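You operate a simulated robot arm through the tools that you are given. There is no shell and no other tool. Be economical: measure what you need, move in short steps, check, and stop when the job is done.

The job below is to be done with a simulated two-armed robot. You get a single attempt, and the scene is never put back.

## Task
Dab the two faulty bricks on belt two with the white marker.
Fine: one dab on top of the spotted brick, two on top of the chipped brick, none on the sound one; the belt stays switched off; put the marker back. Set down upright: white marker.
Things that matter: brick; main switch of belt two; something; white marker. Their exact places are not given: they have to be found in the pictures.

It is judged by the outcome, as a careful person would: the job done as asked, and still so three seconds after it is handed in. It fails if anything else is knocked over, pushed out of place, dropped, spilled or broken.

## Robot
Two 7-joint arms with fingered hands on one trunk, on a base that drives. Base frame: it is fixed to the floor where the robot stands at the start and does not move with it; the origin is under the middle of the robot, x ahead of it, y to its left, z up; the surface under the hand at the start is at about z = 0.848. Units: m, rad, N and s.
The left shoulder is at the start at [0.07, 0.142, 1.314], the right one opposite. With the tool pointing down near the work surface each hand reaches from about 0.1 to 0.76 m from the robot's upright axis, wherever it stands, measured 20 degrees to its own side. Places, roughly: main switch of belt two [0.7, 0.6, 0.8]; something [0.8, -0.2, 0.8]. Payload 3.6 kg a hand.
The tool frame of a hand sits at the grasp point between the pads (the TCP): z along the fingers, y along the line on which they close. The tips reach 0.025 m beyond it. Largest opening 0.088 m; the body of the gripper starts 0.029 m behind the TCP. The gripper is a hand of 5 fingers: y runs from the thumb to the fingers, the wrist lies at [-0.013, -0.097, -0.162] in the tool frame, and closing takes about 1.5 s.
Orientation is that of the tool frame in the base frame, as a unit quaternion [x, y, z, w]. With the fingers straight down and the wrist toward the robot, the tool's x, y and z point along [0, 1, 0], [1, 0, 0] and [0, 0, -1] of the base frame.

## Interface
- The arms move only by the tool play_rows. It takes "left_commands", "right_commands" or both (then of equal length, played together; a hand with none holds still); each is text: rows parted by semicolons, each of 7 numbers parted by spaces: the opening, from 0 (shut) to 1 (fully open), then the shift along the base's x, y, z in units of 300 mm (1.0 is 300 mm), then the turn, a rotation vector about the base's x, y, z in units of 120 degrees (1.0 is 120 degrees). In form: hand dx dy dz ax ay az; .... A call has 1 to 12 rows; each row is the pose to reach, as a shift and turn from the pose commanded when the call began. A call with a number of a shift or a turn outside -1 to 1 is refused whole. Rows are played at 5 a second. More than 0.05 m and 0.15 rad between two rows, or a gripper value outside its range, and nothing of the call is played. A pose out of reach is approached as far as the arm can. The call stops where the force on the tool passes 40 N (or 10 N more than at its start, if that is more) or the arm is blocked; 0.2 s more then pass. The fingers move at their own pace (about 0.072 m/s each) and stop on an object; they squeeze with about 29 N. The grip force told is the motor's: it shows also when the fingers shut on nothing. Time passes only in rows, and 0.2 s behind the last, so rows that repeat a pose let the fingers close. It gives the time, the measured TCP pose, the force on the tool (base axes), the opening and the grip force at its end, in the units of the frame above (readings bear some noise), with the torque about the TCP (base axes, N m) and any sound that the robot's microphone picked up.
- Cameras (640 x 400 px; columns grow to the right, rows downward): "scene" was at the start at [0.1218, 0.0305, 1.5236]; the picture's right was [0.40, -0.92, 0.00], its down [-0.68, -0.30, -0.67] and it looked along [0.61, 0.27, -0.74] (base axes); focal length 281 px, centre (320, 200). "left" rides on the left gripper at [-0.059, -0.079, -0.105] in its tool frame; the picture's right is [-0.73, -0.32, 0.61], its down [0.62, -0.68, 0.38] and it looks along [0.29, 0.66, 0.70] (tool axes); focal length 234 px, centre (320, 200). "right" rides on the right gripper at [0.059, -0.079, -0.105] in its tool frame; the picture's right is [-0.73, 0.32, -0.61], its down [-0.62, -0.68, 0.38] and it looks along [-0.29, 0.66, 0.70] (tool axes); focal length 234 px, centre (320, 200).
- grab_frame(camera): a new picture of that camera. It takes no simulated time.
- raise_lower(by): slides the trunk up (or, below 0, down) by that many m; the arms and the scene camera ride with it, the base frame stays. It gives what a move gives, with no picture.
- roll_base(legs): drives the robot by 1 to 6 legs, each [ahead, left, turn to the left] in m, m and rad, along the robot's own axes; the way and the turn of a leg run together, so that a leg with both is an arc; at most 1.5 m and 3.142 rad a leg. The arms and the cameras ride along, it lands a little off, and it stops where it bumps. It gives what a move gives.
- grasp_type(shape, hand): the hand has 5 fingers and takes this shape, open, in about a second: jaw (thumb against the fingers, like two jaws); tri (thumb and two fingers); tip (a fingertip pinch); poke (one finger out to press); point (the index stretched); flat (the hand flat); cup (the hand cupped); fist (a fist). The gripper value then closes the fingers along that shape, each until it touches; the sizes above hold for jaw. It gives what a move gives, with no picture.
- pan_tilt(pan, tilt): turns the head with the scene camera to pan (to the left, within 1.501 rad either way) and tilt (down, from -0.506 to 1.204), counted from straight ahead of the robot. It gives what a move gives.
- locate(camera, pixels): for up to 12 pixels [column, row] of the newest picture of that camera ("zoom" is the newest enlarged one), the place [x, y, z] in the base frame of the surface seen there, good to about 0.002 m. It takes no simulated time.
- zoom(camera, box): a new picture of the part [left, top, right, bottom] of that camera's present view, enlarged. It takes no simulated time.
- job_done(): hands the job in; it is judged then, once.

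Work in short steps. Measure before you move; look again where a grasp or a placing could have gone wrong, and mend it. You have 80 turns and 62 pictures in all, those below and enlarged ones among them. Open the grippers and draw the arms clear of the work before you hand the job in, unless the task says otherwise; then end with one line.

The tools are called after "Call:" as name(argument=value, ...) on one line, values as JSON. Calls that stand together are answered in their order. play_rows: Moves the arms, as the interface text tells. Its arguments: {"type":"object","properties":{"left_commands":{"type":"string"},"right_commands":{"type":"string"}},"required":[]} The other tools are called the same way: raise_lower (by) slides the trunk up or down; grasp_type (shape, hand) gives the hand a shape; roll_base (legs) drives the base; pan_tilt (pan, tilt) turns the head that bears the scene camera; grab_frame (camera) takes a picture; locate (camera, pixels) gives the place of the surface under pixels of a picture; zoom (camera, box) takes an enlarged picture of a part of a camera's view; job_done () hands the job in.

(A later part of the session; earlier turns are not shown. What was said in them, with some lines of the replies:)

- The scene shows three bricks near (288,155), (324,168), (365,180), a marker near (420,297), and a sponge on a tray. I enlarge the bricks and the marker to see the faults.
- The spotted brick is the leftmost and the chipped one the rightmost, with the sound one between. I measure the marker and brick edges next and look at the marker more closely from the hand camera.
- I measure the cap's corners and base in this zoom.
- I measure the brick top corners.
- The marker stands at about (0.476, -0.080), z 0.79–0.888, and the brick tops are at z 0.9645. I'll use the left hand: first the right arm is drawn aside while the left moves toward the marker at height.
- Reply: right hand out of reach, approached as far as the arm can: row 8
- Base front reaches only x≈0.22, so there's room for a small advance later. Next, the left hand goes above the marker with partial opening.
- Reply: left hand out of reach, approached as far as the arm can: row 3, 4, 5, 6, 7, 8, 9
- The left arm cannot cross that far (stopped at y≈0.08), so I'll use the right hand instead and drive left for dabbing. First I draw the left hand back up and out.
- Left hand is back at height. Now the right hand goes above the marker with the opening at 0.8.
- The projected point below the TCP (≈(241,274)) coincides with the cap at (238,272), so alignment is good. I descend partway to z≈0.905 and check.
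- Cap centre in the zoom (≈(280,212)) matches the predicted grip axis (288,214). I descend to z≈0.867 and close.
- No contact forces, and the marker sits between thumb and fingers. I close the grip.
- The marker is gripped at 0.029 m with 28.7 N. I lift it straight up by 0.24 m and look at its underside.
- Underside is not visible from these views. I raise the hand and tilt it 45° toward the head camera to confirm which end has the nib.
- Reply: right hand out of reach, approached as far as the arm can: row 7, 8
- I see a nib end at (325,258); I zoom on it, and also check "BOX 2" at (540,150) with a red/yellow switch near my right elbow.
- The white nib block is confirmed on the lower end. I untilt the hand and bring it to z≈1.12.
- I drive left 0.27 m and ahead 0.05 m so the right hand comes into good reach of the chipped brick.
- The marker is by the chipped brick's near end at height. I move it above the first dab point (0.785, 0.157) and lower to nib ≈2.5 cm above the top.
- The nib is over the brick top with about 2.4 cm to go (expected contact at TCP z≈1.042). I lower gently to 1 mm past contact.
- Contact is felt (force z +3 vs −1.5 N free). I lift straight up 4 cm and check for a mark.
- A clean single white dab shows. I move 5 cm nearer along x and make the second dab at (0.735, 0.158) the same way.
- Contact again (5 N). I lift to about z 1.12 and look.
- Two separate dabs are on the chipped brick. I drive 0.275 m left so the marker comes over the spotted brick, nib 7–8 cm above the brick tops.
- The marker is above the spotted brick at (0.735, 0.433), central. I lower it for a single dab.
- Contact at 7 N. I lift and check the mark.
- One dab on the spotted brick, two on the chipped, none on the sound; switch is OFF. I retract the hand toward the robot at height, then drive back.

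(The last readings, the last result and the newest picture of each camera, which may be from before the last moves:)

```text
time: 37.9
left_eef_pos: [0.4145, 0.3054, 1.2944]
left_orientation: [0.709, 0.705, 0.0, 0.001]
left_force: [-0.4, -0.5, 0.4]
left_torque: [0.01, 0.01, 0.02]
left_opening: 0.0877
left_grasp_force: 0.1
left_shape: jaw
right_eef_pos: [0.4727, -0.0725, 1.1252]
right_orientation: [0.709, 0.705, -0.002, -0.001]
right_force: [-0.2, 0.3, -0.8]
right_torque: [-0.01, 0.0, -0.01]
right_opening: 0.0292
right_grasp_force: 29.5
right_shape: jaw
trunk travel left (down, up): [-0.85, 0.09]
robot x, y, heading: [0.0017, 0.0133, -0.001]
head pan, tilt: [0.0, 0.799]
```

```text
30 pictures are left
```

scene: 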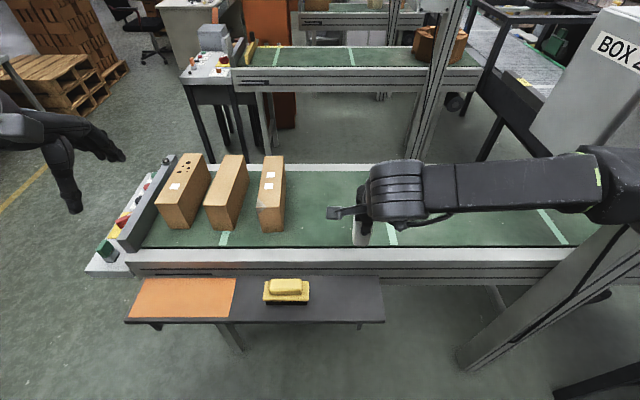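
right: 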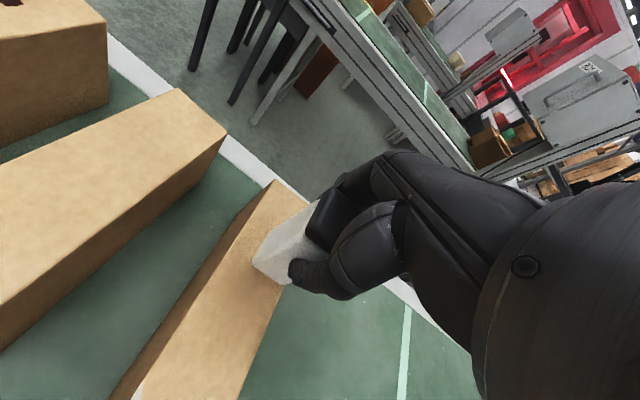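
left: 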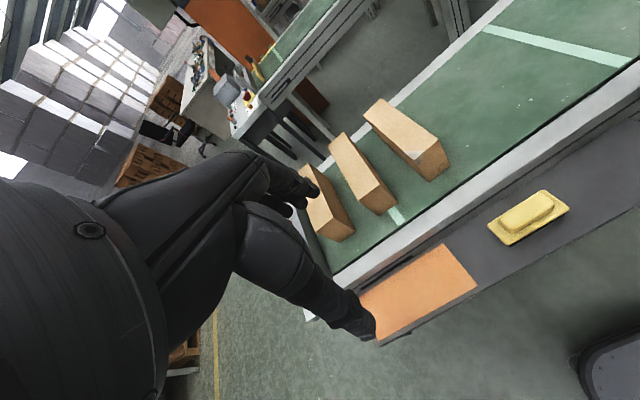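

Back over the marker's place. I lower toward the original spot (0.4765, -0.0815), slowing near TCP z 0.868.

Call:
play_rows(right_commands="0 0.012 -0.03 -0.1 0 0 0;0 0.012 -0.03 -0.22 0 0 0;0 0.012 -0.03 -0.34 0 0 0;0 0.012 -0.03 -0.46 0 0 0;0 0.012 -0.03 -0.58 0 0 0;0 0.012 -0.03 -0.7 0 0 0;0 0.012 -0.03 -0.78 0 0 0;0 0.012 -0.03 -0.82 0 0 0;0 0.012 -0.03 -0.84 0 0 0;0 0.012 -0.03 -0.85 0 0 0;0 0.012 -0.03 -0.856 0 0 0")

Call:
zoom(camera="scene", box=[300, 200, 440, 330])

```text
time: 40.2
left_eef_pos: [0.4153, 0.3055, 1.2938]
left_orientation: [0.709, 0.705, 0.0, 0.0]
left_force: [-0.2, -0.3, 0.2]
left_torque: [0.0, -0.01, -0.01]
left_opening: 0.0874
left_grasp_force: 0.0
left_shape: jaw
right_eef_pos: [0.4781, -0.0838, 0.8687]
right_orientation: [0.71, 0.705, -0.002, -0.002]
right_force: [0.4, -0.6, 0.0]
right_torque: [0.0, -0.01, 0.02]
right_opening: 0.0287
right_grasp_force: 29.1
right_shape: jaw
trunk travel left (down, up): [-0.85, 0.09]
robot x, y, heading: [0.0009, 0.012, -0.002]
head pan, tilt: [0.0, 0.799]
```

```text
3.08 times, centred on (370, 265) of scene
```

zoom: 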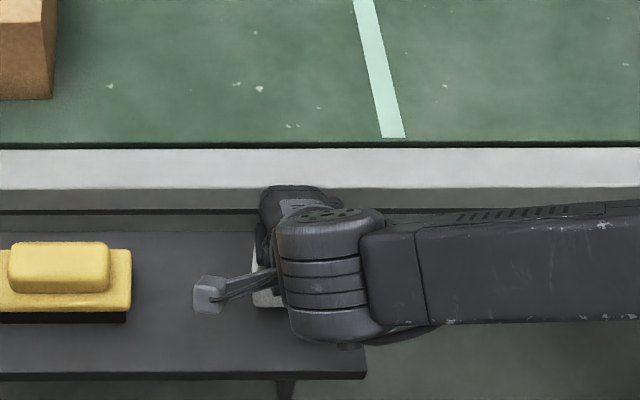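

Force is just beginning to change (0 vs −1.3 N), so contact is near. I press down 1–2 mm more to confirm.

Call:
play_rows(right_commands="0 0 0 -0.003 0 0 0;0 0 0 -0.006 0 0 0;0 0 0 -0.006 0 0 0")

```text
time: 41.0
left_eef_pos: [0.4141, 0.3043, 1.2944]
left_orientation: [0.708, 0.706, 0.001, 0.0]
left_force: [-0.1, 0.6, 0.9]
left_torque: [0.02, -0.01, 0.0]
left_opening: 0.0879
left_grasp_force: 0.1
left_shape: jaw
right_eef_pos: [0.4779, -0.0834, 0.868]
right_orientation: [0.709, 0.705, -0.001, -0.001]
right_force: [-0.5, -1.3, 6.1]
right_torque: [-0.03, -0.06, 0.0]
right_opening: 0.0291
right_grasp_force: 29.1
right_shape: jaw
trunk travel left (down, up): [-0.85, 0.09]
robot x, y, heading: [-0.0022, 0.013, -0.001]
head pan, tilt: [0.0, 0.799]
```

The marker is standing on the tray (6 N). I open gradually to 0.8.

Call:
play_rows(right_commands="0.4 0 0 0 0 0 0;0.5 0 0 0 0 0 0;0.65 0 0 0 0 0 0;0.8 0 0 0 0 0 0;0.8 0 0 0 0 0 0;0.8 0 0 0 0 0 0;0.8 0 0 0 0 0 0")

Call:
zoom(camera="right", box=[180, 140, 460, 340])

```text
time: 42.6
left_eef_pos: [0.4147, 0.3052, 1.2927]
left_orientation: [0.709, 0.705, 0.0, 0.0]
left_force: [-0.5, -0.2, -0.5]
left_torque: [0.0, -0.02, -0.01]
left_opening: 0.0877
left_grasp_force: 0.0
left_shape: jaw
right_eef_pos: [0.4779, -0.0833, 0.8685]
right_orientation: [0.709, 0.705, -0.001, -0.002]
right_force: [0.4, 0.3, 0.1]
right_torque: [0.03, -0.02, 0.01]
right_opening: 0.0701
right_grasp_force: 0.1
right_shape: jaw
trunk travel left (down, up): [-0.85, 0.09]
robot x, y, heading: [0.0023, 0.0107, -0.005]
head pan, tilt: [0.0, 0.799]
```

```text
2.00 times, centred on (320, 240) of right
```

zoom: 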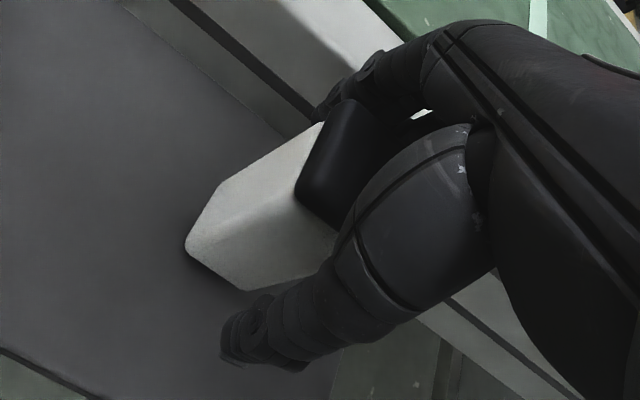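

Released, standing upright. I raise the hand straight up and then draw it right, keeping clear of Box 2.

Call:
play_rows(right_commands="0.8 0 0 0.08 0 0 0;0.8 0 0 0.18 0 0 0;0.8 0 0 0.3 0 0 0;0.8 0 0 0.42 0 0 0;0.8 0 0 0.55 0 0 0;0.8 0 0 0.68 0 0 0;0.8 0 0 0.8 0 0 0;0.8 -0.03 -0.1 0.9 0 0 0;0.8 -0.06 -0.2 0.98 0 0 0;0.8 -0.1 -0.3 1 0 0 0;0.8 -0.12 -0.4 1 0 0 0")

Call:
pan_tilt(pan=0.15, tilt=0.85)

Call:
grab_frame(camera="scene")

```text
time: 45.0
left_eef_pos: [0.4124, 0.3036, 1.294]
left_orientation: [0.709, 0.705, 0.001, 0.001]
left_force: [0.9, -0.1, 1.1]
left_torque: [0.02, 0.02, 0.0]
left_opening: 0.0877
left_grasp_force: 0.0
left_shape: jaw
right_eef_pos: [0.4403, -0.2039, 1.1676]
right_orientation: [0.709, 0.705, -0.002, -0.002]
right_force: [-0.3, -0.4, -0.7]
right_torque: [0.02, -0.01, 0.0]
right_opening: 0.0702
right_grasp_force: 0.0
right_shape: jaw
trunk travel left (down, up): [-0.85, 0.09]
robot x, y, heading: [0.0039, 0.0093, -0.003]
head pan, tilt: [0.0, 0.799]
```

```text
time: 45.8
left_eef_pos: [0.4134, 0.3052, 1.293]
left_orientation: [0.709, 0.705, 0.0, 0.001]
left_force: [0.0, -0.7, -0.7]
left_torque: [0.03, 0.01, 0.01]
left_opening: 0.0877
left_grasp_force: 0.2
left_shape: jaw
right_eef_pos: [0.4413, -0.202, 1.1688]
right_orientation: [0.709, 0.705, 0.0, -0.001]
right_force: [-0.7, -0.7, -1.1]
right_torque: [-0.03, 0.01, 0.0]
right_opening: 0.0701
right_grasp_force: 0.0
right_shape: jaw
trunk travel left (down, up): [-0.85, 0.09]
robot x, y, heading: [0.001, 0.0128, -0.005]
head pan, tilt: [0.15, 0.85]
```

```text
27 pictures are left
```

scene: 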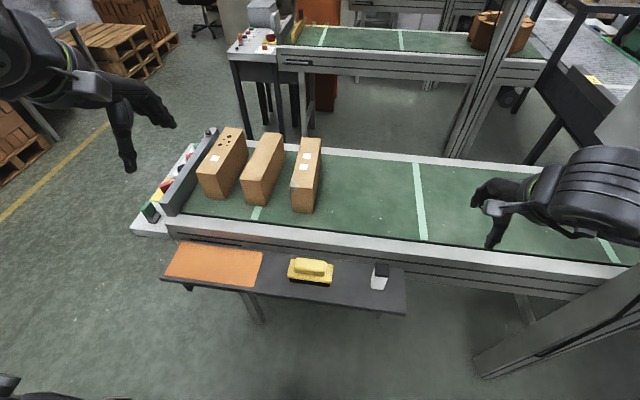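

Everything is in place: marker upright at (380,276), dabs correct, switch off, arms clear with hands open. I hand in.

Call:
job_done()

```text
The job is handed in.
```

The spotted brick has one white dab on top, the chipped brick has two, and the sound brick has none; the belt two switch reads OFF, and the white marker stands upright back in its place.
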